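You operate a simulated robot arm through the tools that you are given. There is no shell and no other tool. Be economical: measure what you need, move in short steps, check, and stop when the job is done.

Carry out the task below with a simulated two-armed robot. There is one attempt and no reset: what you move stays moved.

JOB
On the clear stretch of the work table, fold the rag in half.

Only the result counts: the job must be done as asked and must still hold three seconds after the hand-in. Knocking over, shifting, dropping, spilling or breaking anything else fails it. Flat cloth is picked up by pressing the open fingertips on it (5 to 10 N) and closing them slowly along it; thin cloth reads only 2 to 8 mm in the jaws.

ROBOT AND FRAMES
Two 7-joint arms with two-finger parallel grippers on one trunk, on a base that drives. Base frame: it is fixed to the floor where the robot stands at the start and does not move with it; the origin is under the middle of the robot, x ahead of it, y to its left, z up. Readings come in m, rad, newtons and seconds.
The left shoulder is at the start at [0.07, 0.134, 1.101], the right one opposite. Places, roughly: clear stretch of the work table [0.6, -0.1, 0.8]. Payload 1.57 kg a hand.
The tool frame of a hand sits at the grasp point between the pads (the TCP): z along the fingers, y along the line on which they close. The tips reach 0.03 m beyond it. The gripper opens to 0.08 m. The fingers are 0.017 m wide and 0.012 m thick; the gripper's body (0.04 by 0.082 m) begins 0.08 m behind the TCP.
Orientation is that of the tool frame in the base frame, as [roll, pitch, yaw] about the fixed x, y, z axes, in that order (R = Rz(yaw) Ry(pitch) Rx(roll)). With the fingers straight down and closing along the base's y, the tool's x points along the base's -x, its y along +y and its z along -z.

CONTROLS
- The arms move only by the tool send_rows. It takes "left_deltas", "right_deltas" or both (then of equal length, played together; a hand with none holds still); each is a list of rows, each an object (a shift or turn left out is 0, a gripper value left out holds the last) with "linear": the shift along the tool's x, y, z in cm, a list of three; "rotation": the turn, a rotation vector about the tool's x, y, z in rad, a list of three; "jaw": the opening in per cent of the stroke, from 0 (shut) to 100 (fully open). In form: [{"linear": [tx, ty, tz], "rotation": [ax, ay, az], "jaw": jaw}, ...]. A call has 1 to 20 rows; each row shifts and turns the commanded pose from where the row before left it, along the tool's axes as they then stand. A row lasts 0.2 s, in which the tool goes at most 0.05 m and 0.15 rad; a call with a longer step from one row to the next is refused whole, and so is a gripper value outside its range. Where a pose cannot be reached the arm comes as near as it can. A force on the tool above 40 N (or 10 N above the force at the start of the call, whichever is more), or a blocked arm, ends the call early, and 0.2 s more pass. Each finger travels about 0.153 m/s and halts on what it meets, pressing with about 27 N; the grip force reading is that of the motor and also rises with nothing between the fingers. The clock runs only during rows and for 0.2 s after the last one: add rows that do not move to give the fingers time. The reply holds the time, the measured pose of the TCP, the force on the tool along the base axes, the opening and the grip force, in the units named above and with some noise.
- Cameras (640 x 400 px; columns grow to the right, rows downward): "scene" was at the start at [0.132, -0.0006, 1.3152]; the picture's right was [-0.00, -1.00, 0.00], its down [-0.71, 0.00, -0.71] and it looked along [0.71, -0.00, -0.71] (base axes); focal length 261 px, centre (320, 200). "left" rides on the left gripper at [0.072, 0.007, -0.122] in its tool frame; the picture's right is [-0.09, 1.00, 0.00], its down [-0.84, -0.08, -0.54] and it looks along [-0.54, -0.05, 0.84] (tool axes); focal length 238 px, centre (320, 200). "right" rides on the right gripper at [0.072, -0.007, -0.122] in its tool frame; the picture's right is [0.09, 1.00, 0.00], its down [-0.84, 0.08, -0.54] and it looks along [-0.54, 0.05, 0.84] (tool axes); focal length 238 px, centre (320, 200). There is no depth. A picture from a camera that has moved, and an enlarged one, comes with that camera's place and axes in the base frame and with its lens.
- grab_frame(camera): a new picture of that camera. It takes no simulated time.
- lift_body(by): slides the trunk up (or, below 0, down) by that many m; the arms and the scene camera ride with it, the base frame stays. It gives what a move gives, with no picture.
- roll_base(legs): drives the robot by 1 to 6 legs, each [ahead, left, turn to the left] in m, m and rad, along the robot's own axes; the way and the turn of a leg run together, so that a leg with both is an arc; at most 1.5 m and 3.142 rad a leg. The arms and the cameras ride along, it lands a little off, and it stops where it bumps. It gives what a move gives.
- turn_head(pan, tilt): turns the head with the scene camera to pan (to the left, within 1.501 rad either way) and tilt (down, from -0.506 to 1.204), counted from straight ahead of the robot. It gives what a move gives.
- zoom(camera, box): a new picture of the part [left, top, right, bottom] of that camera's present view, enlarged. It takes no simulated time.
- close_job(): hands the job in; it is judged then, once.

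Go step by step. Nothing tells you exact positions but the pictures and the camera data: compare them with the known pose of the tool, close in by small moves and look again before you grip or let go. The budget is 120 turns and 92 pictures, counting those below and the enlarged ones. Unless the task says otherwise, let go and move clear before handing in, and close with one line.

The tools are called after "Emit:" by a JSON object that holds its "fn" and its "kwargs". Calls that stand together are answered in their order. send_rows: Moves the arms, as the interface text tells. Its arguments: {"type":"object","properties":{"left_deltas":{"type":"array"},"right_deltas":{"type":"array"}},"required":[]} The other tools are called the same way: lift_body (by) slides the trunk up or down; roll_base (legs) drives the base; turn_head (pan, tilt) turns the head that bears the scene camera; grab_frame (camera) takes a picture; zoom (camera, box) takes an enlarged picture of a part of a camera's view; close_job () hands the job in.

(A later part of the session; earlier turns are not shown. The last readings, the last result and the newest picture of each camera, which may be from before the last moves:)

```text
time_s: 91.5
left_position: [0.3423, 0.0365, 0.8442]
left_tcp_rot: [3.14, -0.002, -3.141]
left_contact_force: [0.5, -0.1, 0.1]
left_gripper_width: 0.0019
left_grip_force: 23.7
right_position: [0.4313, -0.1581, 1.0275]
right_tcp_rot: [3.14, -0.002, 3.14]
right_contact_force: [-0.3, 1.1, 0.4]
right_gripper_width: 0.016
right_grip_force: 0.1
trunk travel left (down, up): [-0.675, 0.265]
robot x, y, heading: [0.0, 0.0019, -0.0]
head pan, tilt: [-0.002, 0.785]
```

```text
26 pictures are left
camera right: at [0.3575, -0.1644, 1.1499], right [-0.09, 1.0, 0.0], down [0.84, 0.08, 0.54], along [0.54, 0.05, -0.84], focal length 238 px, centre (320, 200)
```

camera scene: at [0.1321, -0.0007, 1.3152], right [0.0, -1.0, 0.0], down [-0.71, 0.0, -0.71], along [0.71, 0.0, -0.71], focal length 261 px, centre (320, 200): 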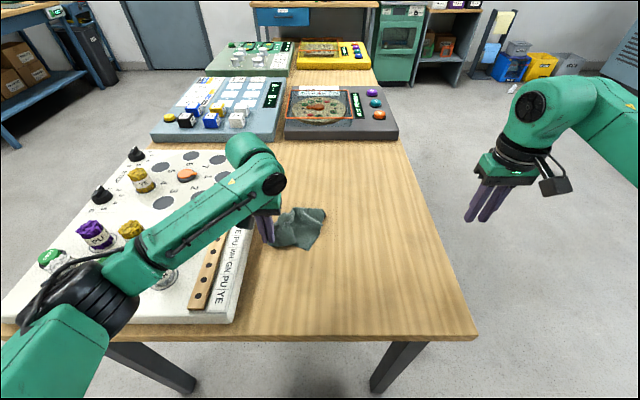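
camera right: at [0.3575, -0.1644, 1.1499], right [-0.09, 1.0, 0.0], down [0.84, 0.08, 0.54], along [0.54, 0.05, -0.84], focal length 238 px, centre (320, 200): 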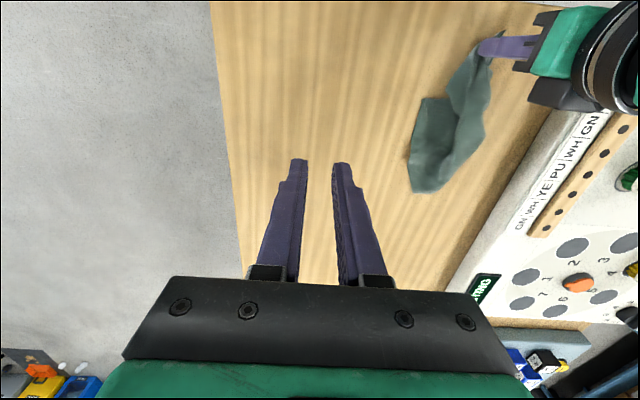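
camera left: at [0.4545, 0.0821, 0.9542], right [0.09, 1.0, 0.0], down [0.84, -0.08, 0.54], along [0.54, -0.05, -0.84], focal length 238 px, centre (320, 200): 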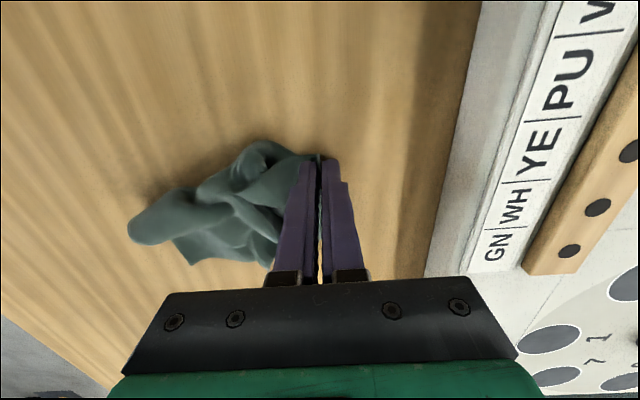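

I'll zoom in on the rag from this camera.

Emit:
{"fn": "zoom", "kwargs": {"camera": "right", "box": [380, 20, 540, 210]}}

```text
2.11 times, centred on (460, 115) of right
camera zoom: at [0.3575, -0.1644, 1.1499], right [-0.09, 1.0, 0.0], down [0.84, 0.08, 0.54], along [0.54, 0.05, -0.84], focal length 502 px, centre (25, 379)
```

zoom: 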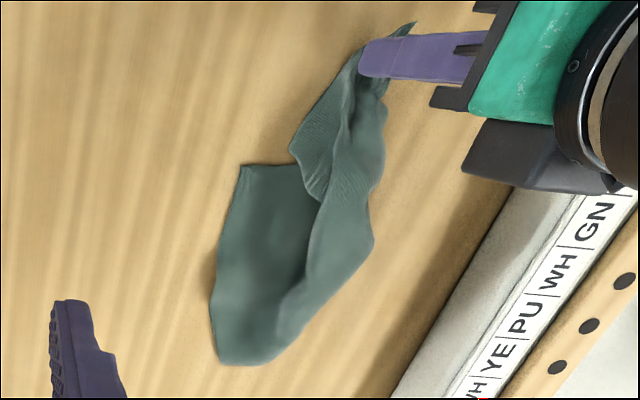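

I read it as held corner NL, the left edge running 20 cm to FL at (0.54, 0.01), and FR folded back to (0.404, −0.02). I'll release the left hand so nothing collides, retreat it, and view from the scene camera.

Emit:
{"fn": "send_rows", "kwargs": {"left_deltas": [{"linear": [0, 0, 0.8]}, {"jaw": 6}, {"jaw": 14}, {"jaw": 22}, {}, {"linear": [0, 0, -1]}, {"linear": [0, 0, -2]}, {"linear": [0, 0, -4]}, {"linear": [0, 0, -4]}, {"linear": [0, 0, -4]}, {"linear": [0, 4, 0]}, {"linear": [0, 4, 0]}, {"linear": [0, 4, 0]}, {"linear": [0, 4, 0]}, {"linear": [0, 4, 0]}, {}]}}

Emit:
{"fn": "zoom", "kwargs": {"camera": "scene", "box": [240, 200, 400, 320]}}

```text
time_s: 94.9
left_position: [0.3411, 0.2349, 0.9858]
left_tcp_rot: [3.14, -0.003, 3.139]
left_contact_force: [-0.5, -0.3, -0.1]
left_gripper_width: 0.0178
left_grip_force: 0.1
right_position: [0.4303, -0.1582, 1.0268]
right_tcp_rot: [-3.141, -0.004, 3.141]
right_contact_force: [-0.2, 1.1, 0.1]
right_gripper_width: 0.0159
right_grip_force: 0.1
trunk travel left (down, up): [-0.675, 0.265]
robot x, y, heading: [0.0004, 0.0018, -0.002]
head pan, tilt: [-0.002, 0.785]
```

```text
3.33 times, centred on (320, 260) of scene
camera zoom: at [0.1326, -0.0013, 1.3151], right [0.0, -1.0, 0.0], down [-0.71, 0.0, -0.71], along [0.71, 0.0, -0.71], focal length 871 px, centre (320, 0)
```

zoom: 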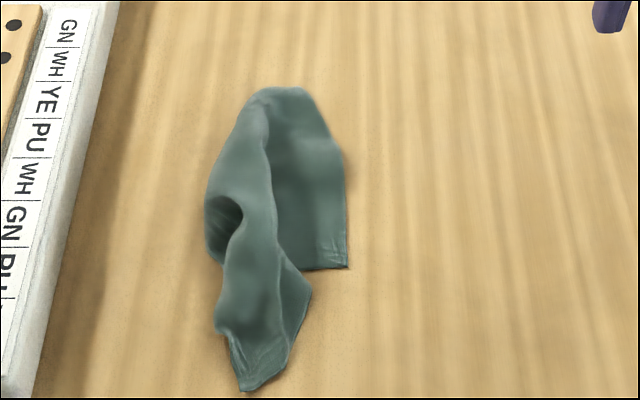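

The FR corner is clear at (0.406, −0.017). I'll take it with the right hand.

Emit:
{"fn": "send_rows", "kwargs": {"right_deltas": [{"linear": [0.4, 3.6, 0], "jaw": 45}, {"linear": [0.4, 3.7, 0]}, {"linear": [0.4, 3.7, 0]}, {"linear": [0.4, 3.7, 0]}, {"linear": [0, 0, 4.5]}, {"linear": [0, 0, 4.5]}, {"linear": [0, 0, 4.5]}, {"linear": [0, 0, 3.5]}, {"linear": [0, 0, 1.5]}, {"linear": [0, 0, 0.6]}, {"linear": [0, 0, 0.3]}, {}]}}

Emit:
{"fn": "grab_frame", "kwargs": {"camera": "right"}}

```text
time_s: 97.5
left_position: [0.342, 0.236, 0.985]
left_tcp_rot: [3.141, -0.003, -3.14]
left_contact_force: [-0.2, -0.2, -0.2]
left_gripper_width: 0.0177
left_grip_force: 0.0
right_position: [0.4146, -0.0113, 0.8336]
right_tcp_rot: [3.141, 0.0, 3.14]
right_contact_force: [0.7, -0.1, 0.6]
right_gripper_width: 0.036
right_grip_force: 0.1
trunk travel left (down, up): [-0.675, 0.265]
robot x, y, heading: [-0.0017, -0.0007, 0.001]
head pan, tilt: [-0.002, 0.785]
```

```text
23 pictures are left
camera right: at [0.3416, -0.0174, 0.9555], right [-0.09, 1.0, 0.0], down [0.84, 0.08, 0.54], along [0.54, 0.05, -0.84], focal length 238 px, centre (320, 200)
```

right: 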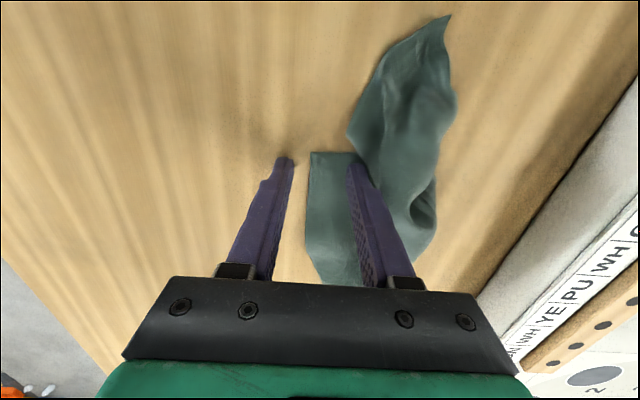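

I'll press a little more and close slowly.

Emit:
{"fn": "send_rows", "kwargs": {"right_deltas": [{"linear": [0, 0, 0.18]}, {}, {"jaw": 41}, {"jaw": 38}, {"jaw": 35}, {"jaw": 32}, {"jaw": 29}, {"jaw": 26}, {"jaw": 23}, {"jaw": 20}, {"jaw": 17}, {"jaw": 14}, {"jaw": 11}, {"jaw": 9}, {"jaw": 7}, {"jaw": 5}, {"jaw": 3}, {"jaw": 0}, {}, {}]}}

```text
time_s: 101.7
left_position: [0.3403, 0.2355, 0.9854]
left_tcp_rot: [3.141, -0.004, -3.141]
left_contact_force: [0.5, 0.9, -0.2]
left_gripper_width: 0.0175
left_grip_force: 0.0
right_position: [0.4136, -0.0107, 0.831]
right_tcp_rot: [-3.14, -0.001, 3.14]
right_contact_force: [0.0, 1.4, 7.4]
right_gripper_width: 0.0022
right_grip_force: 23.9
trunk travel left (down, up): [-0.675, 0.265]
robot x, y, heading: [-0.0001, 0.0008, 0.001]
head pan, tilt: [-0.002, 0.785]
```

It's gripped at 2.2 mm. I'll swing this corner out and away to about (0.515, −0.12) to open the rag.

Emit:
{"fn": "send_rows", "kwargs": {"right_deltas": [{"linear": [0, 0, -1.5]}, {"linear": [0, -0.5, -1.5]}, {"linear": [0, -1, -1]}, {"linear": [-0.4, -1.4, 0]}, {"linear": [-0.5, -1.4, 0]}, {"linear": [-0.7, -1.4, 0]}, {"linear": [-1, -1.2, 0]}, {"linear": [-1.2, -1.0, 0]}, {"linear": [-1.3, -0.9, 0]}, {"linear": [-1.4, -0.8, 0]}, {"linear": [-1.4, -0.7, 0.5]}, {"linear": [-1.2, -0.5, 1]}, {"linear": [-1.0, -0.3, 1]}, {"linear": [0, 0, 0.8]}, {}]}}

Emit:
{"fn": "zoom", "kwargs": {"camera": "scene", "box": [240, 200, 400, 320]}}

```text
time_s: 104.9
left_position: [0.3436, 0.2352, 0.9853]
left_tcp_rot: [3.139, -0.003, 3.141]
left_contact_force: [0.6, 0.2, -0.9]
left_gripper_width: 0.0178
left_grip_force: 0.0
right_position: [0.5147, -0.1234, 0.8376]
right_tcp_rot: [-3.141, 0.0, 3.141]
right_contact_force: [0.1, -0.9, 0.4]
right_gripper_width: 0.0025
right_grip_force: 24.4
trunk travel left (down, up): [-0.675, 0.265]
robot x, y, heading: [0.0006, -0.0015, -0.0]
head pan, tilt: [-0.002, 0.785]
```

```text
3.33 times, centred on (320, 260) of scene
camera zoom: at [0.1321, -0.0005, 1.3152], right [0.0, -1.0, 0.0], down [-0.71, 0.0, -0.71], along [0.71, 0.0, -0.71], focal length 871 px, centre (320, 0)
```

zoom: 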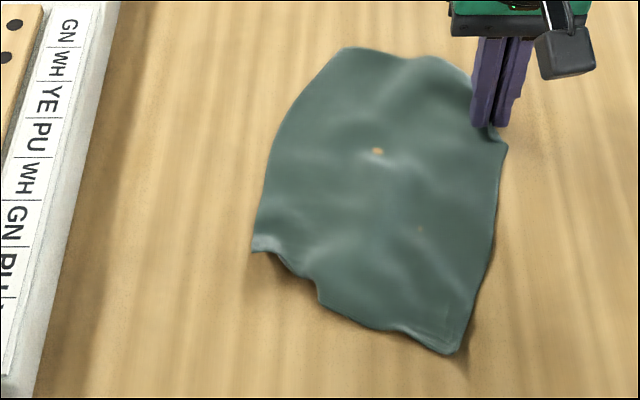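

The rag opened out flat. Its corners are near-left (0.417, 0.043), near-right (0.349, −0.08), far-left (0.593, −0.02) and far-right (0.52, −0.13). I'll release, raise and angle both hands to the rag, then shift the robot 8 cm right for better reach.

Emit:
{"fn": "send_rows", "kwargs": {"right_deltas": [{"linear": [0, 0, 0.5]}, {"jaw": 5}, {"jaw": 12}, {"jaw": 20}, {"jaw": 30}, {}, {"linear": [0, 0, -1]}, {"linear": [0, 0, -3]}, {"linear": [0, 0, -4]}, {"linear": [0, 0, -4]}, {"linear": [2, -2, -3]}, {"linear": [3, -2, 0], "rotation": [0, 0, 0.1]}, {"linear": [3, -2, 0], "rotation": [0, 0, 0.1]}, {"linear": [0, 0, 0], "rotation": [0, 0, 0.1], "jaw": 45}, {}], "left_deltas": [{"jaw": 45}, {"rotation": [0, 0, 0.1]}, {"rotation": [0, 0, 0.1]}, {"rotation": [0, 0, 0.1]}, {}, {}, {}, {}, {}, {}, {}, {}, {}, {}, {}]}}

Emit:
{"fn": "roll_base", "kwargs": {"legs": [[0, -0.08, 0]]}}

Emit:
{"fn": "zoom", "kwargs": {"camera": "scene", "box": [210, 200, 370, 320]}}

```text
time_s: 108.1
left_position: [0.3426, 0.2345, 0.9856]
left_tcp_rot: [3.14, -0.001, 2.84]
left_contact_force: [-0.3, -0.2, 0.4]
left_gripper_width: 0.0363
left_grip_force: 0.0
right_position: [0.4321, -0.1798, 0.9828]
right_tcp_rot: [-3.141, 0.0, 2.838]
right_contact_force: [0.7, 0.2, -0.4]
right_gripper_width: 0.0359
right_grip_force: 0.0
trunk travel left (down, up): [-0.675, 0.265]
robot x, y, heading: [0.0009, 0.0024, -0.005]
head pan, tilt: [-0.002, 0.785]
```

```text
time_s: 109.1
left_position: [0.3424, 0.1561, 0.9858]
left_tcp_rot: [3.141, -0.002, 2.841]
left_contact_force: [0.3, -0.3, -0.5]
left_gripper_width: 0.0358
left_grip_force: 0.1
right_position: [0.4323, -0.2584, 0.9826]
right_tcp_rot: [3.141, 0.0, 2.842]
right_contact_force: [-0.5, 1.1, -0.4]
right_gripper_width: 0.0361
right_grip_force: 0.0
trunk travel left (down, up): [-0.675, 0.265]
robot x, y, heading: [-0.0002, -0.0786, -0.001]
head pan, tilt: [-0.002, 0.785]
```

```text
3.33 times, centred on (290, 260) of scene
camera zoom: at [0.1321, -0.0796, 1.3152], right [0.0, -1.0, 0.0], down [-0.71, 0.0, -0.71], along [0.71, 0.0, -0.71], focal length 871 px, centre (420, 0)
```

zoom: 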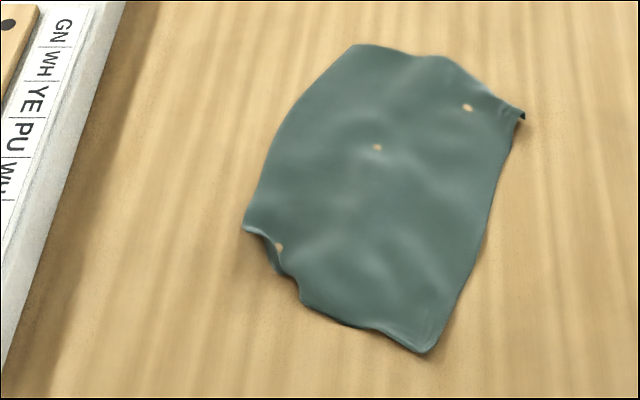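

The rag lies nicely flat, turned about 0.39 rad. I'll align both hands to it and hover them over the near corners, with the outer finger of each just outside the side edge, as worked before.

Emit:
{"fn": "send_rows", "kwargs": {"left_deltas": [{"rotation": [0, 0, 0.095]}, {"linear": [-1.74, -1.01, 0]}, {"linear": [-1.74, -1.01, 0]}, {"linear": [-1.74, -1.01, 0]}, {"linear": [-1.74, -1.01, 0]}, {"linear": [-1.74, -1.01, 0]}, {"linear": [-1.74, -1.01, 0]}, {"linear": [-1.74, -1.01, 0]}, {"linear": [-1.74, -1.01, 0]}, {"linear": [0, 0, 4]}, {"linear": [0, 0, 4]}, {"linear": [0, 0, 3.5]}, {"linear": [0, 0, 2]}, {}], "right_deltas": [{"rotation": [0, 0, 0.095]}, {"linear": [1.66, 1.71, 0]}, {"linear": [1.66, 1.71, 0]}, {"linear": [1.66, 1.71, 0]}, {"linear": [1.66, 1.71, 0]}, {"linear": [1.66, 1.71, 0]}, {"linear": [1.66, 1.71, 0]}, {"linear": [1.66, 1.71, 0]}, {"linear": [1.66, 1.71, 0]}, {"linear": [0, 0, 4]}, {"linear": [0, 0, 4]}, {"linear": [0, 0, 3.2]}, {"linear": [0, 0, 2]}, {}]}}

Emit:
{"fn": "grab_frame", "kwargs": {"camera": "left"}}

Emit:
{"fn": "grab_frame", "kwargs": {"camera": "right"}}

```text
time_s: 112.1
left_position: [0.44, 0.0294, 0.8503]
left_tcp_rot: [3.141, -0.001, 2.748]
left_contact_force: [0.3, -0.5, 0.2]
left_gripper_width: 0.0361
left_grip_force: 0.0
right_position: [0.3614, -0.0805, 0.8508]
right_tcp_rot: [3.141, -0.001, 2.747]
right_contact_force: [1.1, 0.9, -0.3]
right_gripper_width: 0.036
right_grip_force: 0.1
trunk travel left (down, up): [-0.675, 0.265]
robot x, y, heading: [-0.0015, -0.0807, 0.0]
head pan, tilt: [-0.002, 0.785]
```

```text
20 pictures are left
camera left: at [0.3761, 0.0615, 0.9726], right [0.47, 0.88, 0.0], down [0.74, -0.39, 0.54], along [0.48, -0.25, -0.84], focal length 238 px, centre (320, 200)
```

left: 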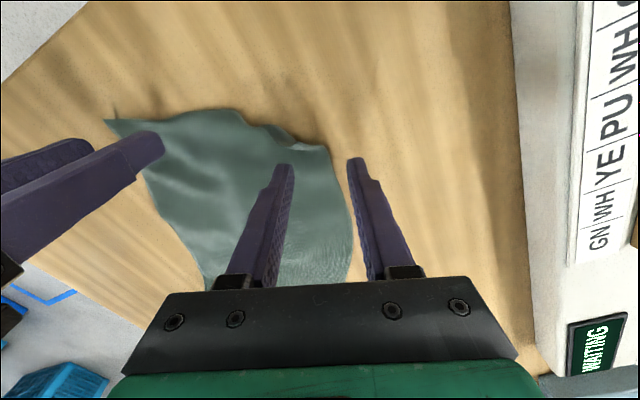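

```text
19 pictures are left
camera right: at [0.292, -0.0592, 0.9724], right [0.3, 0.95, 0.0], down [0.8, -0.25, 0.54], along [0.52, -0.16, -0.84], focal length 238 px, centre (320, 200)
```

right: 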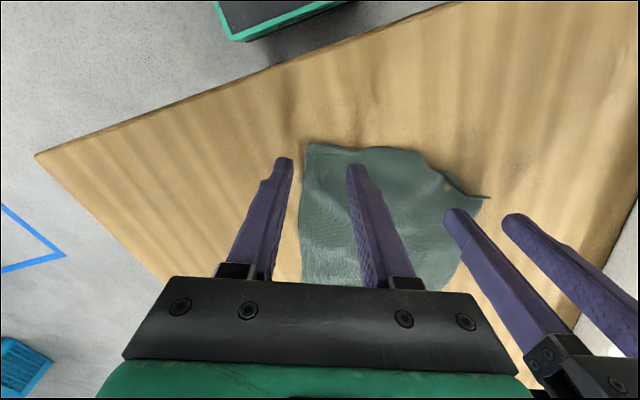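

Both are positioned well, with outer fingers off the cloth and inner fingers on it. I'll lower to press.

Emit:
{"fn": "send_rows", "kwargs": {"left_deltas": [{"linear": [0, 0, 0.9]}, {"linear": [0, 0, 0.6]}, {"linear": [0, 0, 0.3]}, {"linear": [0, 0, 0.13]}, {}], "right_deltas": [{"linear": [0, 0, 0.9]}, {"linear": [0, 0, 0.6]}, {"linear": [0, 0, 0.3]}, {"linear": [0, 0, 0.13]}, {}]}}

```text
time_s: 113.3
left_position: [0.4396, 0.0289, 0.8315]
left_tcp_rot: [-3.14, -0.003, 2.748]
left_contact_force: [-0.4, 0.3, 2.2]
left_gripper_width: 0.036
left_grip_force: 0.1
right_position: [0.363, -0.0818, 0.8317]
right_tcp_rot: [-3.141, 0.0, 2.746]
right_contact_force: [0.7, -0.4, 0.3]
right_gripper_width: 0.036
right_grip_force: 0.5
trunk travel left (down, up): [-0.675, 0.265]
robot x, y, heading: [-0.0035, -0.084, -0.002]
head pan, tilt: [-0.002, 0.785]
```

Emit:
{"fn": "send_rows", "kwargs": {"left_deltas": [{"linear": [0, 0, 0.03]}, {}], "right_deltas": [{"linear": [0, 0, 0.06]}, {}]}}

```text
time_s: 113.9
left_position: [0.4395, 0.028, 0.832]
left_tcp_rot: [3.141, -0.001, 2.747]
left_contact_force: [0.6, 0.7, 1.6]
left_gripper_width: 0.0358
left_grip_force: 0.0
right_position: [0.3624, -0.0806, 0.8315]
right_tcp_rot: [-3.141, 0.0, 2.747]
right_contact_force: [1.0, 0.6, 4.9]
right_gripper_width: 0.0357
right_grip_force: 0.1
trunk travel left (down, up): [-0.675, 0.265]
robot x, y, heading: [0.0018, -0.0756, -0.0]
head pan, tilt: [-0.002, 0.785]
```

Left presses 1.6 N and right 4.9 N. I'll press a little more, then close both slowly.

Emit:
{"fn": "send_rows", "kwargs": {"left_deltas": [{"linear": [0, 0, 0.05]}, {}, {"jaw": 42}, {"jaw": 39}, {"jaw": 36}, {"jaw": 33}, {"jaw": 30}, {"jaw": 27}, {"jaw": 24}, {"jaw": 21}, {"jaw": 18}, {"jaw": 15}, {"jaw": 12}, {"jaw": 9}, {"jaw": 7}, {"jaw": 5}, {"jaw": 3}, {"jaw": 0}, {}, {}], "right_deltas": [{"linear": [0, 0, 0.02]}, {}, {"jaw": 42}, {"jaw": 39}, {"jaw": 36}, {"jaw": 33}, {"jaw": 30}, {"jaw": 27}, {"jaw": 24}, {"jaw": 21}, {"jaw": 18}, {"jaw": 15}, {"jaw": 12}, {"jaw": 9}, {"jaw": 7}, {"jaw": 5}, {"jaw": 3}, {"jaw": 0}, {}, {}]}}

Emit:
{"fn": "grab_frame", "kwargs": {"camera": "left"}}

```text
time_s: 118.1
left_position: [0.4388, 0.0279, 0.832]
left_tcp_rot: [3.141, -0.001, 2.746]
left_contact_force: [-6.0, -10.6, 8.3]
left_gripper_width: 0.0019
left_grip_force: 23.1
right_position: [0.3619, -0.0805, 0.8318]
right_tcp_rot: [3.14, 0.002, 2.748]
right_contact_force: [5.7, 10.1, 5.2]
right_gripper_width: 0.0026
right_grip_force: 23.5
trunk travel left (down, up): [-0.675, 0.265]
robot x, y, heading: [-0.0003, -0.0794, 0.006]
head pan, tilt: [-0.002, 0.785]
```

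```text
18 pictures are left
camera left: at [0.3751, 0.0612, 0.9534], right [0.47, 0.88, 0.0], down [0.74, -0.39, 0.54], along [0.48, -0.25, -0.84], focal length 238 px, centre (320, 200)
```

left: 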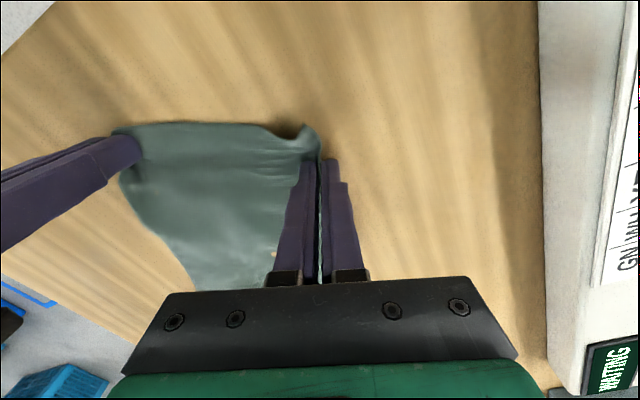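

Both hands hold the near corners (1.9 and 2.6 mm) with the edge taut. I'll carry both together in an arc along the rag's length, pausing past the middle.

Emit:
{"fn": "send_rows", "kwargs": {"left_deltas": [{"linear": [-0.1, -0.1, -1.1]}, {"linear": [-0.3, 0, -1.07]}, {"linear": [-0.49, 0, -1.02]}, {"linear": [-0.67, 0, -0.93]}, {"linear": [-0.83, 0, -0.84]}, {"linear": [-0.97, 0, -0.71]}, {"linear": [-1.09, 0, -0.58]}, {"linear": [-1.18, 0, -0.42]}, {"linear": [-1.25, 0, -0.25]}, {"linear": [-1.27, 0, -0.09]}, {"linear": [-1.27, 0, 0.09]}, {"linear": [-1.25, 0, 0.25]}, {}], "right_deltas": [{"linear": [-0.1, 0.1, -1.1]}, {"linear": [-0.3, 0, -1.07]}, {"linear": [-0.49, 0, -1.02]}, {"linear": [-0.67, 0, -0.93]}, {"linear": [-0.83, 0, -0.84]}, {"linear": [-0.97, 0, -0.71]}, {"linear": [-1.09, 0, -0.58]}, {"linear": [-1.18, 0, -0.42]}, {"linear": [-1.25, 0, -0.25]}, {"linear": [-1.27, 0, -0.09]}, {"linear": [-1.27, 0, 0.09]}, {"linear": [-1.25, 0, 0.25]}, {}]}}

Emit:
{"fn": "zoom", "kwargs": {"camera": "scene", "box": [210, 180, 370, 300]}}

Emit:
{"fn": "grab_frame", "kwargs": {"camera": "left"}}

```text
time_s: 120.9
left_position: [0.538, -0.0132, 0.8954]
left_tcp_rot: [-3.141, -0.001, 2.748]
left_contact_force: [-5.3, -8.1, 0.3]
left_gripper_width: 0.0018
left_grip_force: 24.0
right_position: [0.4615, -0.1209, 0.8977]
right_tcp_rot: [-3.141, 0.0, 2.747]
right_contact_force: [5.3, 8.3, 0.5]
right_gripper_width: 0.0027
right_grip_force: 23.4
trunk travel left (down, up): [-0.675, 0.265]
robot x, y, heading: [0.0007, -0.0812, 0.006]
head pan, tilt: [-0.002, 0.785]
```

```text
3.33 times, centred on (290, 240) of scene
camera zoom: at [0.1318, -0.08, 1.3152], right [0.0, -1.0, 0.0], down [-0.71, 0.0, -0.71], along [0.71, 0.0, -0.71], focal length 871 px, centre (420, 67)
```

zoom: 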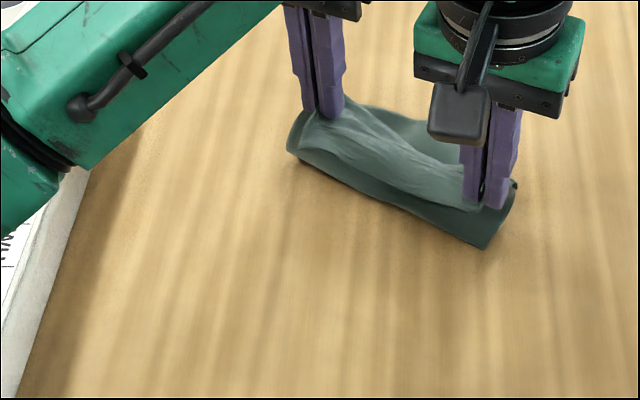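

```text
16 pictures are left
camera left: at [0.4748, 0.0195, 1.0189], right [0.47, 0.88, 0.0], down [0.74, -0.39, 0.54], along [0.48, -0.25, -0.84], focal length 238 px, centre (320, 200)
```

left: 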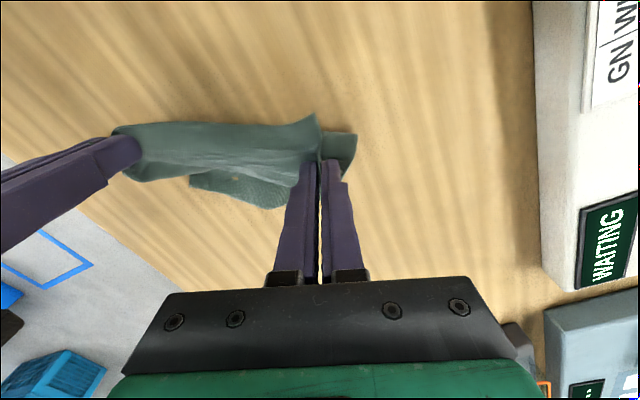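

That's a clean fold with the far edge unmoved. I'll finish the arc and lay the edge down.

Emit:
{"fn": "send_rows", "kwargs": {"left_deltas": [{"linear": [-1.18, 0, 0.42]}, {"linear": [-1.09, 0, 0.58]}, {"linear": [-0.97, 0, 0.71]}, {"linear": [-0.83, 0, 0.84]}, {"linear": [-0.67, 0, 0.93]}, {"linear": [-0.4, 0, 1.0]}, {"linear": [-0.2, 0, 0.9]}, {"linear": [0, 0, 0.5]}, {}], "right_deltas": [{"linear": [-1.18, 0, 0.42]}, {"linear": [-1.09, 0, 0.58]}, {"linear": [-0.97, 0, 0.71]}, {"linear": [-0.83, 0, 0.84]}, {"linear": [-0.67, 0, 0.93]}, {"linear": [-0.4, 0, 1.0]}, {"linear": [-0.2, 0, 0.9]}, {"linear": [0, 0, 0.5]}, {}]}}

Emit:
{"fn": "zoom", "kwargs": {"camera": "scene", "box": [210, 180, 370, 300]}}

Emit:
{"fn": "grab_frame", "kwargs": {"camera": "left"}}

Emit:
{"fn": "grab_frame", "kwargs": {"camera": "right"}}

```text
time_s: 122.9
left_position: [0.5858, -0.0351, 0.8374]
left_tcp_rot: [3.141, -0.003, 2.747]
left_contact_force: [-5.2, -7.0, 0.3]
left_gripper_width: 0.0019
left_grip_force: 23.1
right_position: [0.5103, -0.1416, 0.8384]
right_tcp_rot: [3.141, 0.002, 2.745]
right_contact_force: [4.0, 8.3, -0.1]
right_gripper_width: 0.0021
right_grip_force: 23.6
trunk travel left (down, up): [-0.675, 0.265]
robot x, y, heading: [0.0014, -0.0791, -0.001]
head pan, tilt: [-0.002, 0.785]
```

```text
3.33 times, centred on (290, 240) of scene
camera zoom: at [0.1321, -0.0803, 1.3152], right [0.0, -1.0, 0.0], down [-0.71, 0.0, -0.71], along [0.71, 0.0, -0.71], focal length 871 px, centre (420, 67)
```

zoom: 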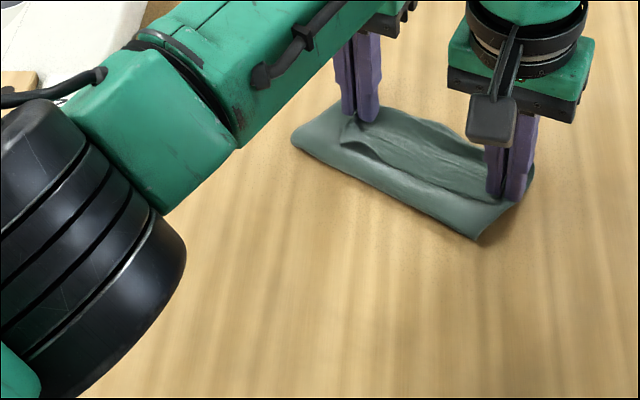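

```text
14 pictures are left
camera left: at [0.5238, -0.0012, 0.9602], right [0.47, 0.88, 0.0], down [0.74, -0.39, 0.54], along [0.48, -0.25, -0.84], focal length 238 px, centre (320, 200)
```

left: 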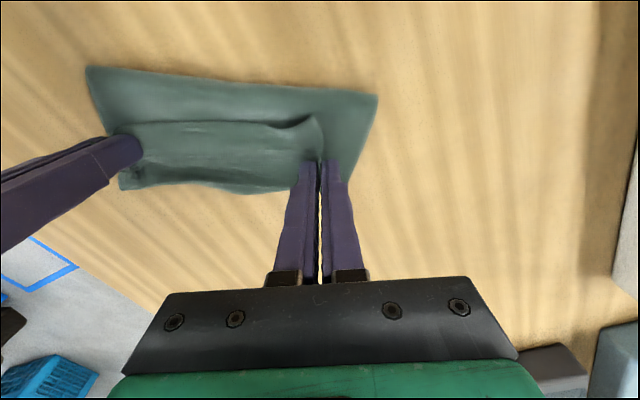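

```text
13 pictures are left
camera right: at [0.4409, -0.1201, 0.9611], right [0.3, 0.95, 0.0], down [0.8, -0.25, 0.54], along [0.52, -0.16, -0.84], focal length 238 px, centre (320, 200)
```

right: 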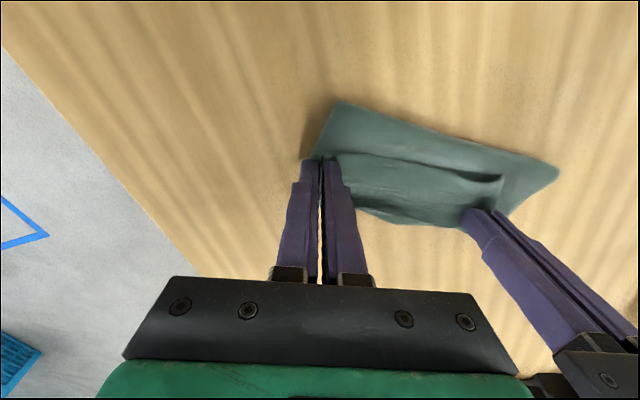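

The edge isn't quite far enough: the fold line is near (0.57, 0.016)–(0.476, −0.12), and slack remains in the top layer. I'll lift slightly and take both hands about 3.5 cm farther along to align the edges.

Emit:
{"fn": "send_rows", "kwargs": {"left_deltas": [{"linear": [0, 0, -1]}, {"linear": [-0.5, 0, -0.8]}, {"linear": [-1, 0, 0]}, {"linear": [-1, 0, 0]}, {"linear": [-1, 0, 0.5]}, {"linear": [0, 0, 0.8]}, {"linear": [0, 0, 0.4]}, {}], "right_deltas": [{"linear": [0, 0, -1]}, {"linear": [-0.5, 0, -0.8]}, {"linear": [-1, 0, 0]}, {"linear": [-1, 0, 0]}, {"linear": [-1, 0, 0.5]}, {"linear": [0, 0, 0.8]}, {"linear": [0, 0, 0.4]}, {}]}}

Emit:
{"fn": "grab_frame", "kwargs": {"camera": "left"}}

Emit:
{"fn": "zoom", "kwargs": {"camera": "scene", "box": [250, 180, 370, 270]}}

```text
time_s: 124.7
left_position: [0.5934, -0.0377, 0.8464]
left_tcp_rot: [-3.14, -0.001, 2.745]
left_contact_force: [-2.2, -8.4, -1.4]
left_gripper_width: 0.0017
left_grip_force: 23.9
left hand out of reach, approached as far as the arm can: row 3, 4, 5
right_position: [0.5427, -0.1546, 0.8396]
right_tcp_rot: [3.141, -0.001, 2.745]
right_contact_force: [1.8, 9.8, 0.2]
right_gripper_width: 0.0019
right_grip_force: 23.7
trunk travel left (down, up): [-0.675, 0.265]
robot x, y, heading: [0.0005, -0.0752, 0.003]
head pan, tilt: [-0.002, 0.785]
```

```text
12 pictures are left
camera left: at [0.5307, -0.0045, 0.9681], right [0.47, 0.88, 0.0], down [0.74, -0.39, 0.54], along [0.48, -0.25, -0.84], focal length 238 px, centre (320, 200)
```

left: 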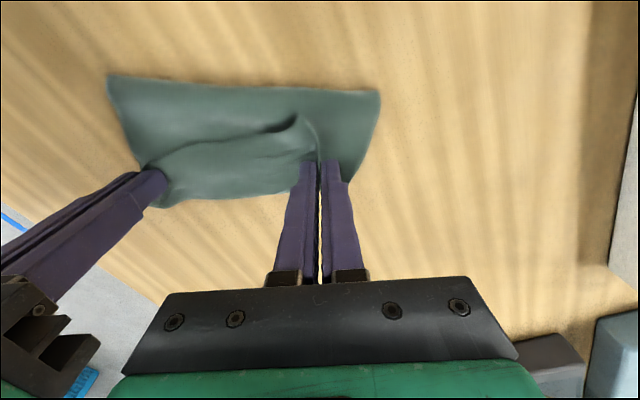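

```text
4.44 times, centred on (310, 225) of scene
camera zoom: at [0.1322, -0.0802, 1.3152], right [0.0, -1.0, 0.0], down [-0.71, 0.0, -0.71], along [0.71, 0.0, -0.71], focal length 1161 px, centre (364, 89)
```

zoom: 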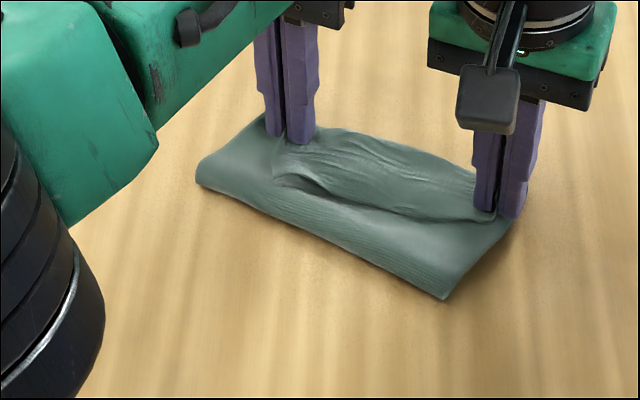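

The left arm is at its reach limit, and the fold line landed past the middle because the arc was too high. I still hold both corners, so I'll carry the edge back, re-lay the rag flat a little nearer to me, and redo the fold with a lower path.

Emit:
{"fn": "send_rows", "kwargs": {"left_deltas": [{"linear": [0.3, 0, -1.5]}, {"linear": [1, 0, -1.5]}, {"linear": [1.5, 0.1, 0]}, {"linear": [1.5, 0.1, 0]}, {"linear": [1.5, 0.1, 0]}, {"linear": [1.5, 0.1, 0]}, {"linear": [1.5, 0.1, 0]}, {"linear": [1.5, 0, 0]}, {"linear": [1.5, 0, 0.2]}, {"linear": [1.5, 0, 0.4]}, {"linear": [1.5, 0, 0.6]}, {"linear": [1.5, 0, 0.8]}, {"linear": [1.2, 0, 0.8]}, {"linear": [1, 0, 0.6]}, {"linear": [1, 0, 0.1]}, {"linear": [0.5, 0, 0]}, {}], "right_deltas": [{"linear": [0.3, 0, -1.5]}, {"linear": [1, 0, -1.5]}, {"linear": [1.5, 0.1, 0]}, {"linear": [1.5, 0.1, 0]}, {"linear": [1.5, 0.1, 0]}, {"linear": [1.5, 0.1, 0]}, {"linear": [1.5, 0.1, 0]}, {"linear": [1.5, 0, 0]}, {"linear": [1.5, 0, 0.2]}, {"linear": [1.5, 0, 0.4]}, {"linear": [1.5, 0, 0.6]}, {"linear": [1.5, 0, 0.6]}, {"linear": [1.2, 0, 0.6]}, {"linear": [1, 0, 0.4]}, {"linear": [1, 0, 0]}, {"linear": [0.5, 0, 0]}, {}]}}

Emit:
{"fn": "zoom", "kwargs": {"camera": "scene", "box": [210, 180, 370, 300]}}

```text
time_s: 128.3
left_position: [0.587, -0.035, 0.8676]
left_tcp_rot: [-3.141, -0.002, 2.746]
left_contact_force: [0.4, 0.7, 0.2]
left_gripper_width: 0.0
left_grip_force: 21.8
left hand out of reach, approached as far as the arm can: row 2, 3, 4, 5, 6, 7, 8, 9, 10, 11, 12, 13, 14, 15, 16
right_position: [0.3608, -0.073, 0.8428]
right_tcp_rot: [-3.141, -0.001, 2.746]
right_contact_force: [-0.9, -0.7, -1.1]
right_gripper_width: 0.0022
right_grip_force: 23.6
trunk travel left (down, up): [-0.675, 0.265]
robot x, y, heading: [0.0026, -0.0804, -0.0]
head pan, tilt: [-0.002, 0.785]
```

```text
3.33 times, centred on (290, 240) of scene
camera zoom: at [0.1322, -0.0804, 1.3152], right [0.0, -1.0, 0.0], down [-0.71, 0.0, -0.71], along [0.71, 0.0, -0.71], focal length 871 px, centre (420, 67)
```

zoom: 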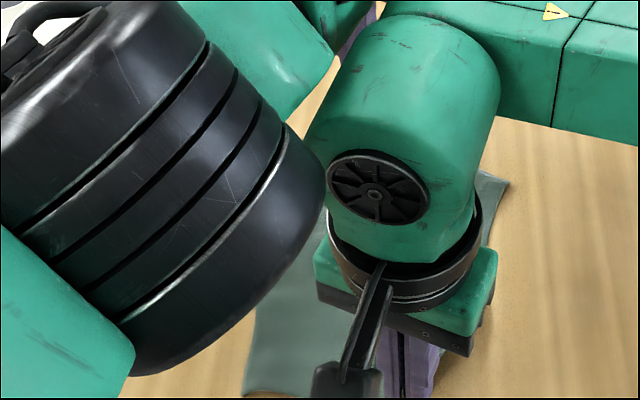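

The left arm stuck at its limit and let go, while the right hand carried its corner back, so the rag is mostly laid out again. I'll release the right hand and lift it away, and free the left arm upward.

Emit:
{"fn": "send_rows", "kwargs": {"right_deltas": [{"linear": [0, 0, 0.8]}, {"jaw": 6}, {"jaw": 14}, {"jaw": 25}, {"jaw": 40}, {}, {"linear": [0, 0, -1]}, {"linear": [0, 0, -3]}, {"linear": [0, 0, -4]}, {"linear": [0, 0, -4]}, {"linear": [0, -4, 0]}, {"linear": [0, -4, 0]}, {"linear": [0, -4, 0]}, {"linear": [0, -4, 0]}, {}]}}

Emit:
{"fn": "send_rows", "kwargs": {"left_deltas": [{"linear": [0, 0, -2]}, {"linear": [0, 0, -2]}, {"linear": [0, 0, -3]}, {"linear": [0, 0, -3]}, {"linear": [2, 0, 0]}, {"linear": [2, 0, 0]}, {}]}}

```text
time_s: 130.4
left_position: [0.5876, -0.0327, 0.8682]
left_tcp_rot: [3.14, -0.002, 2.752]
left_contact_force: [-0.6, 0.5, -0.7]
left_gripper_width: 0.0002
left_grip_force: 21.4
right_position: [0.3585, -0.0755, 0.9203]
right_tcp_rot: [-3.124, -0.001, 2.743]
right_contact_force: [-0.2, -0.9, 0.0]
right_gripper_width: 0.032
right_grip_force: 0.1
trunk travel left (down, up): [-0.675, 0.265]
robot x, y, heading: [0.0036, -0.0744, -0.002]
head pan, tilt: [-0.002, 0.785]
stopped in row 10 (right hand): the force on the tool passed its limit (the readings are from after the stop); the commanded pose is now the measured one
```

```text
time_s: 132.1
left_position: [0.5868, -0.0339, 0.9678]
left_tcp_rot: [3.139, -0.002, 2.751]
left_contact_force: [-0.4, -0.2, -0.5]
left_gripper_width: 0.0
left_grip_force: 21.6
left hand out of reach, approached as far as the arm can: row 5, 6
right_position: [0.36, -0.0766, 0.9233]
right_tcp_rot: [-3.124, -0.002, 2.744]
right_contact_force: [-0.2, 0.4, -0.8]
right_gripper_width: 0.032
right_grip_force: 0.1
trunk travel left (down, up): [-0.675, 0.265]
robot x, y, heading: [0.0027, -0.0816, 0.004]
head pan, tilt: [-0.002, 0.785]
```

The right hand brushed the left arm going up. I'll look at the situation before moving.

Emit:
{"fn": "grab_frame", "kwargs": {"camera": "scene"}}

```text
9 pictures are left
camera scene: at [0.1322, -0.0802, 1.3152], right [0.0, -1.0, 0.0], down [-0.71, 0.0, -0.71], along [0.71, 0.0, -0.71], focal length 261 px, centre (320, 200)
```

scene: 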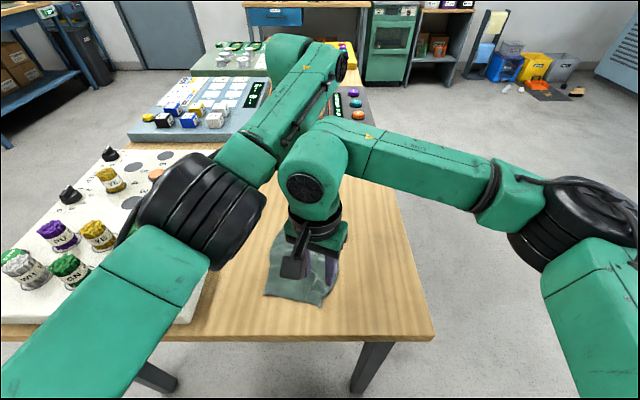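

Right hand away to the side first, then I'll unwind the left arm.

Emit:
{"fn": "send_rows", "kwargs": {"right_deltas": [{"linear": [0, -3, 0]}, {"linear": [0, -4, 0]}, {"linear": [0, -4, 0]}, {"linear": [0, -4, 0]}, {"linear": [0, -3, -2]}, {"linear": [0, 0, -3]}, {}]}}

Emit:
{"fn": "send_rows", "kwargs": {"left_deltas": [{"rotation": [0, 0, -0.1]}, {"rotation": [0, 0, -0.1]}, {"rotation": [0, 0, -0.1]}, {"rotation": [0, 0, -0.095]}, {"linear": [0, 3, 0]}, {"linear": [1, 3, 0]}, {"linear": [2, 3, 0]}, {"linear": [3, 3, 0]}, {"linear": [3, 3, 0]}, {"linear": [3, 3, 0]}, {"linear": [3, 0, 0]}, {}]}}

```text
time_s: 133.7
left_position: [0.5876, -0.0336, 0.9681]
left_tcp_rot: [3.141, -0.003, 2.751]
left_contact_force: [0.2, -0.1, 0.3]
left_gripper_width: 0.0001
left_grip_force: 21.0
right_position: [0.2892, -0.2431, 0.9743]
right_tcp_rot: [-3.125, -0.001, 2.744]
right_contact_force: [0.3, -0.7, -0.1]
right_gripper_width: 0.0322
right_grip_force: 0.0
trunk travel left (down, up): [-0.675, 0.265]
robot x, y, heading: [0.0019, -0.0789, -0.004]
head pan, tilt: [-0.002, 0.785]
```

```text
time_s: 136.2
left_position: [0.5282, 0.1816, 0.9578]
left_tcp_rot: [3.14, -0.002, -3.139]
left_contact_force: [0.1, -0.2, 0.1]
left_gripper_width: 0.0002
left_grip_force: 21.5
left hand out of reach, approached as far as the arm can: row 7, 8, 9, 10, 11
right_position: [0.2899, -0.2417, 0.9734]
right_tcp_rot: [-3.127, -0.001, 2.745]
right_contact_force: [0.2, 0.5, 0.4]
right_gripper_width: 0.032
right_grip_force: 0.1
trunk travel left (down, up): [-0.675, 0.265]
robot x, y, heading: [-0.0021, -0.0826, 0.003]
head pan, tilt: [-0.002, 0.785]
```

The left arm remains constrained, so I'll raise it and try to work it back toward its start pose.

Emit:
{"fn": "send_rows", "kwargs": {"left_deltas": [{"linear": [0, 0, -3]}, {"linear": [0, 0, -3]}, {"linear": [0, 0, -3]}, {"linear": [0, 2, -2]}, {"linear": [0, 2, 0]}, {"linear": [2, 0, 0]}, {"linear": [2, 0, 0]}, {"linear": [2, 0, 0]}, {}]}}

Emit:
{"fn": "grab_frame", "kwargs": {"camera": "scene"}}

```text
time_s: 138.2
left_position: [0.491, 0.2234, 1.0669]
left_tcp_rot: [3.14, -0.001, -3.138]
left_contact_force: [0.6, -0.4, 1.0]
left_gripper_width: 0.0
left_grip_force: 21.1
left hand out of reach, approached as far as the arm can: row 1, 8
right_position: [0.2888, -0.2427, 0.975]
right_tcp_rot: [-3.125, 0.0, 2.743]
right_contact_force: [-0.3, -0.6, -0.6]
right_gripper_width: 0.0322
right_grip_force: 0.1
trunk travel left (down, up): [-0.675, 0.265]
robot x, y, heading: [0.0028, -0.0787, 0.002]
head pan, tilt: [-0.002, 0.785]
```

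```text
8 pictures are left
camera scene: at [0.1319, -0.0806, 1.3152], right [0.0, -1.0, 0.0], down [-0.71, 0.0, -0.71], along [0.71, 0.0, -0.71], focal length 261 px, centre (320, 200)
```

scene: 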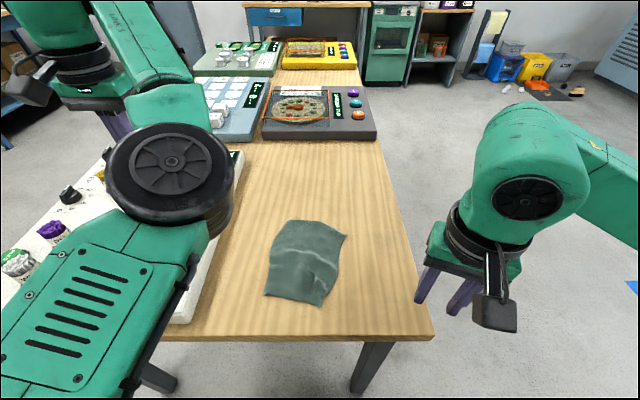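

The rag is flat again. The left elbow has swung inward, so I'll move that hand out left and around to bring the elbow back outside.

Emit:
{"fn": "send_rows", "kwargs": {"left_deltas": [{"linear": [0, 3, -1], "jaw": 45}, {"linear": [0, 4, -1]}, {"linear": [0, 4, 0]}, {"linear": [0, 4, 0]}, {"linear": [2, 3, 0]}, {"linear": [3, 0, 0]}, {"linear": [3, 0, 0]}, {"linear": [3, 0, 0]}, {"linear": [3, 0, 0]}, {"linear": [3, 0, 0]}, {}]}}

```text
time_s: 140.7
left_position: [0.32, 0.4042, 1.0868]
left_tcp_rot: [3.139, -0.001, -3.138]
left_contact_force: [-0.4, -0.3, -0.4]
left_gripper_width: 0.0359
left_grip_force: 0.1
right_position: [0.2896, -0.2418, 0.9753]
right_tcp_rot: [-3.125, -0.001, 2.744]
right_contact_force: [0.0, -0.3, 0.1]
right_gripper_width: 0.0322
right_grip_force: 0.0
trunk travel left (down, up): [-0.675, 0.265]
robot x, y, heading: [-0.0033, -0.0795, -0.001]
head pan, tilt: [-0.002, 0.785]
```

It moved freely. Now I'll return it toward a pose above the near-left corner, staying high.

Emit:
{"fn": "send_rows", "kwargs": {"left_deltas": [{"linear": [0, -4, 0]}, {"linear": [0, -4, 0]}, {"linear": [0, -4, 0]}, {"linear": [0, -4, 0]}, {"linear": [0, -4, 0]}, {"linear": [0, -4, 0]}, {"linear": [-1, -3, 1]}, {"linear": [-2, -3, 2]}, {"linear": [-2, -3, 2]}, {}]}}

Emit:
{"fn": "grab_frame", "kwargs": {"camera": "scene"}}

```text
time_s: 142.8
left_position: [0.3765, 0.2924, 1.057]
left_tcp_rot: [3.14, 0.0, -3.136]
left_contact_force: [0.2, 0.6, -0.7]
left_gripper_width: 0.0359
left_grip_force: 0.0
left hand out of reach, approached as far as the arm can: row 3, 4, 5, 6, 7, 8, 9
right_position: [0.2892, -0.2414, 0.9745]
right_tcp_rot: [-3.125, 0.002, 2.744]
right_contact_force: [-0.3, -0.8, -0.2]
right_gripper_width: 0.0318
right_grip_force: 0.1
trunk travel left (down, up): [-0.675, 0.265]
robot x, y, heading: [0.0016, -0.0788, -0.001]
head pan, tilt: [-0.002, 0.785]
```

```text
7 pictures are left
camera scene: at [0.1316, -0.0803, 1.3153], right [0.0, -1.0, 0.0], down [-0.71, 0.0, -0.71], along [0.71, 0.0, -0.71], focal length 261 px, centre (320, 200)
```

scene: 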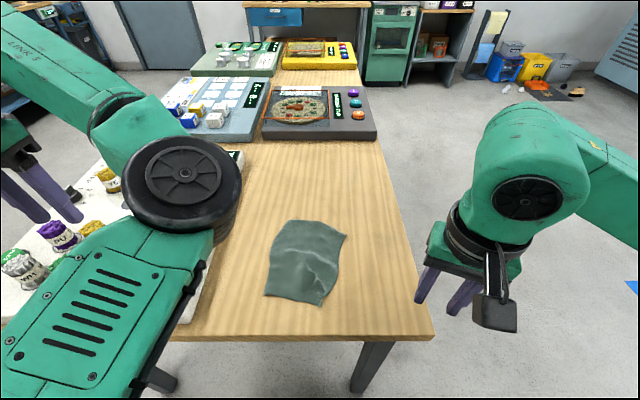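

The left elbow is still inside. I'll try going high and inward, then down, to let the elbow swing out.

Emit:
{"fn": "send_rows", "kwargs": {"left_deltas": [{"linear": [0, 1, -4]}, {"linear": [0, 1, -4]}, {"linear": [0, 1, -4]}, {"linear": [0, 1, -4]}, {"linear": [0, 0, -4]}, {"linear": [0, 0, -4]}, {"linear": [0, 0, -4]}, {"linear": [0, 0, -4]}, {}]}}

Emit:
{"fn": "send_rows", "kwargs": {"left_deltas": [{"linear": [0, -4, 0]}, {"linear": [0, -4, 0]}, {"linear": [0, -4, 0]}, {"linear": [0, -4, 0]}, {"linear": [0, -3, 0]}, {}]}}

```text
time_s: 144.8
left_position: [0.343, 0.3082, 1.2684]
left_tcp_rot: [3.137, 0.001, -3.139]
left_contact_force: [0.9, -0.6, 0.0]
left_gripper_width: 0.0361
left_grip_force: 0.1
left hand out of reach, approached as far as the arm can: row 5, 6, 7, 8
right_position: [0.2893, -0.2433, 0.9745]
right_tcp_rot: [-3.123, -0.002, 2.743]
right_contact_force: [-0.1, -0.5, -0.2]
right_gripper_width: 0.032
right_grip_force: 0.1
trunk travel left (down, up): [-0.675, 0.265]
robot x, y, heading: [-0.0037, -0.0802, 0.002]
head pan, tilt: [-0.002, 0.785]
```

```text
time_s: 145.9
left_position: [0.3653, 0.196, 1.2229]
left_tcp_rot: [-2.979, -0.11, -3.103]
left_contact_force: [0.5, 0.0, -0.3]
left_gripper_width: 0.0359
left_grip_force: 0.0
left hand out of reach, approached as far as the arm can: row 4, 5
right_position: [0.2885, -0.2428, 0.9755]
right_tcp_rot: [-3.128, 0.0, 2.743]
right_contact_force: [-0.4, 0.3, -0.3]
right_gripper_width: 0.0321
right_grip_force: 0.0
trunk travel left (down, up): [-0.675, 0.265]
robot x, y, heading: [-0.0008, -0.0787, 0.001]
head pan, tilt: [-0.002, 0.785]
stopped in row 5 (left hand): the arm was blocked; the commanded pose is now the measured one
```

That got blocked and tilted the hand. I'll level it, go out to the left, then pull it close to the robot and low so the elbow folds back outward.

Emit:
{"fn": "send_rows", "kwargs": {"left_deltas": [{"linear": [0, 3, 0], "rotation": [-0.08, -0.055, 0]}, {"linear": [0, 3, 0], "rotation": [-0.08, -0.055, 0.03]}, {"linear": [0, 4, 0]}, {"linear": [0, 4, 0]}, {"linear": [2, 3, 0]}, {"linear": [3, 0, 2]}, {"linear": [3, 0, 2]}, {"linear": [3, 0, 2]}, {"linear": [3, 0, 3]}, {"linear": [3, 0, 3]}, {"linear": [0, 0, 4]}, {"linear": [0, 0, 4]}, {}]}}

Emit:
{"fn": "send_rows", "kwargs": {"left_deltas": [{"linear": [0, -3, 0]}, {"linear": [0, -3, 0]}, {"linear": [0, -3, 0]}, {"linear": [0, -3, 0]}, {"linear": [0, -3, 0]}, {"linear": [0, -3, 0]}, {}]}}

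```text
time_s: 148.7
left_position: [0.1923, 0.3622, 1.0142]
left_tcp_rot: [3.139, 0.009, -3.126]
left_contact_force: [0.5, -0.4, 0.5]
left_gripper_width: 0.036
left_grip_force: 0.1
right_position: [0.2887, -0.242, 0.9751]
right_tcp_rot: [-3.126, 0.0, 2.744]
right_contact_force: [-0.5, -1.4, 0.2]
right_gripper_width: 0.032
right_grip_force: 0.1
trunk travel left (down, up): [-0.675, 0.265]
robot x, y, heading: [0.0011, -0.0847, -0.004]
head pan, tilt: [-0.002, 0.785]
```

```text
time_s: 150.3
left_position: [0.1526, 0.2416, 1.0186]
left_tcp_rot: [3.141, 0.009, -3.125]
left_contact_force: [-0.2, -0.2, 0.3]
left_gripper_width: 0.0359
left_grip_force: 0.1
left hand out of reach, approached as far as the arm can: row 4, 5, 6
right_position: [0.2896, -0.2417, 0.9751]
right_tcp_rot: [-3.124, 0.0, 2.746]
right_contact_force: [-0.5, -0.1, -0.6]
right_gripper_width: 0.032
right_grip_force: 0.0
trunk travel left (down, up): [-0.675, 0.265]
robot x, y, heading: [-0.0007, -0.0807, -0.002]
head pan, tilt: [-0.002, 0.785]
```

Now I'll try forward, then inward.

Emit:
{"fn": "send_rows", "kwargs": {"left_deltas": [{"linear": [-3, 0, 0]}, {"linear": [-3, 0, 0]}, {"linear": [-4, 0, 0]}, {"linear": [-4, 0, 0]}, {"linear": [-4, 0, 0]}, {"linear": [-4, -1, 0]}, {"linear": [-2, -3, 0]}, {"linear": [0, -3, 0]}, {"linear": [0, -3, 0]}, {"linear": [0, -3, 0]}, {}]}}

```text
time_s: 152.7
left_position: [0.3791, 0.2945, 1.0264]
left_tcp_rot: [3.14, 0.01, -3.127]
left_contact_force: [-0.4, 0.2, -0.4]
left_gripper_width: 0.036
left_grip_force: 0.1
left hand out of reach, approached as far as the arm can: row 1, 2, 3, 4, 5, 6, 7, 8, 9, 10
right_position: [0.2894, -0.2417, 0.9754]
right_tcp_rot: [-3.127, 0.0, 2.746]
right_contact_force: [0.1, 0.1, -0.4]
right_gripper_width: 0.0322
right_grip_force: 0.1
trunk travel left (down, up): [-0.675, 0.265]
robot x, y, heading: [0.0008, -0.0789, 0.004]
head pan, tilt: [-0.002, 0.785]
```

I'll test whether turning the wrist the other way frees the inward motion.

Emit:
{"fn": "send_rows", "kwargs": {"left_deltas": [{"linear": [0, 3, 0], "rotation": [0, 0, -0.14]}, {"rotation": [0, 0, -0.14]}, {"rotation": [0, 0, -0.14]}, {"rotation": [0, 0, -0.14]}, {"rotation": [0, 0, -0.14]}, {"rotation": [0, 0, -0.14]}, {}]}}

Emit:
{"fn": "send_rows", "kwargs": {"left_deltas": [{"linear": [2.2, -2, 0]}, {"linear": [2.2, -2, 0]}, {"linear": [2.2, -2, 0]}, {"linear": [2.2, -2, 0]}, {"linear": [2.2, -2, 0]}, {"linear": [2.2, -2, 0]}, {}]}}

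```text
time_s: 154.3
left_position: [0.3781, 0.3225, 1.0248]
left_tcp_rot: [-3.135, 0.007, -2.284]
left_contact_force: [-0.6, 0.0, -0.7]
left_gripper_width: 0.0362
left_grip_force: 0.1
right_position: [0.2884, -0.2416, 0.9744]
right_tcp_rot: [-3.125, 0.0, 2.746]
right_contact_force: [0.2, 1.1, -0.4]
right_gripper_width: 0.0322
right_grip_force: 0.2
trunk travel left (down, up): [-0.675, 0.265]
robot x, y, heading: [0.0001, -0.0797, 0.002]
head pan, tilt: [-0.002, 0.785]
```

```text
time_s: 155.9
left_position: [0.4011, 0.2858, 1.0309]
left_tcp_rot: [-3.135, 0.007, -2.289]
left_contact_force: [-0.8, 0.3, 0.3]
left_gripper_width: 0.036
left_grip_force: 0.1
left hand out of reach, approached as far as the arm can: row 2, 3, 4, 5, 6
right_position: [0.2901, -0.2417, 0.9742]
right_tcp_rot: [-3.126, 0.001, 2.743]
right_contact_force: [0.8, -0.2, 0.1]
right_gripper_width: 0.0321
right_grip_force: 0.1
trunk travel left (down, up): [-0.675, 0.265]
robot x, y, heading: [-0.0002, -0.0779, 0.001]
head pan, tilt: [-0.002, 0.785]
```

Wrist yaw isn't the limit. I'll try unwinding by pointing the left tool forward, moving inward, then pointing it down again.

Emit:
{"fn": "send_rows", "kwargs": {"left_deltas": [{"linear": [0, 0, -3], "rotation": [0, 0, 0.14]}, {"rotation": [0, 0, 0.14]}, {"rotation": [0, 0, 0.14]}, {"rotation": [0, 0, 0.14]}, {"rotation": [0, 0, 0.14]}, {"rotation": [0, 0, 0.14]}, {"rotation": [0, -0.145, 0]}, {"rotation": [0, -0.145, 0]}, {"rotation": [0, -0.145, 0]}, {"rotation": [0, -0.145, 0]}, {"rotation": [0, -0.145, 0]}, {"rotation": [0, -0.145, 0]}, {"rotation": [0, -0.145, 0]}, {"rotation": [0, -0.145, 0]}, {"rotation": [0, -0.145, 0]}, {"rotation": [0, -0.145, 0]}, {}]}}

Emit:
{"fn": "send_rows", "kwargs": {"left_deltas": [{"linear": [0, -3, 0]}, {"linear": [0, -3, 0]}, {"linear": [0, -3, 0]}, {"linear": [0, -3, 0]}, {"linear": [0, -3, 0]}, {}]}}

```text
time_s: 159.5
left_position: [0.4057, 0.3167, 1.0634]
left_tcp_rot: [3.127, 1.46, 3.141]
left_contact_force: [0.0, -0.2, -0.8]
left_gripper_width: 0.0359
left_grip_force: 0.0
left hand out of reach, approached as far as the arm can: row 7, 8, 9, 10, 11, 12, 13, 14
right_position: [0.2899, -0.2409, 0.9744]
right_tcp_rot: [-3.126, 0.0, 2.747]
right_contact_force: [-0.7, -0.2, 0.2]
right_gripper_width: 0.0318
right_grip_force: 0.1
trunk travel left (down, up): [-0.675, 0.265]
robot x, y, heading: [0.0015, -0.0808, 0.001]
head pan, tilt: [-0.002, 0.785]
```

```text
time_s: 160.9
left_position: [0.4551, 0.2064, 1.0701]
left_tcp_rot: [-3.114, 1.452, -3.101]
left_contact_force: [0.5, 0.0, 0.4]
left_gripper_width: 0.0362
left_grip_force: 0.0
left hand out of reach, approached as far as the arm can: row 2, 3, 4, 5
right_position: [0.2896, -0.2412, 0.9752]
right_tcp_rot: [-3.126, 0.002, 2.745]
right_contact_force: [0.3, 0.6, -1.1]
right_gripper_width: 0.032
right_grip_force: 0.0
trunk travel left (down, up): [-0.675, 0.265]
robot x, y, heading: [0.0024, -0.0791, 0.001]
head pan, tilt: [-0.002, 0.785]
```

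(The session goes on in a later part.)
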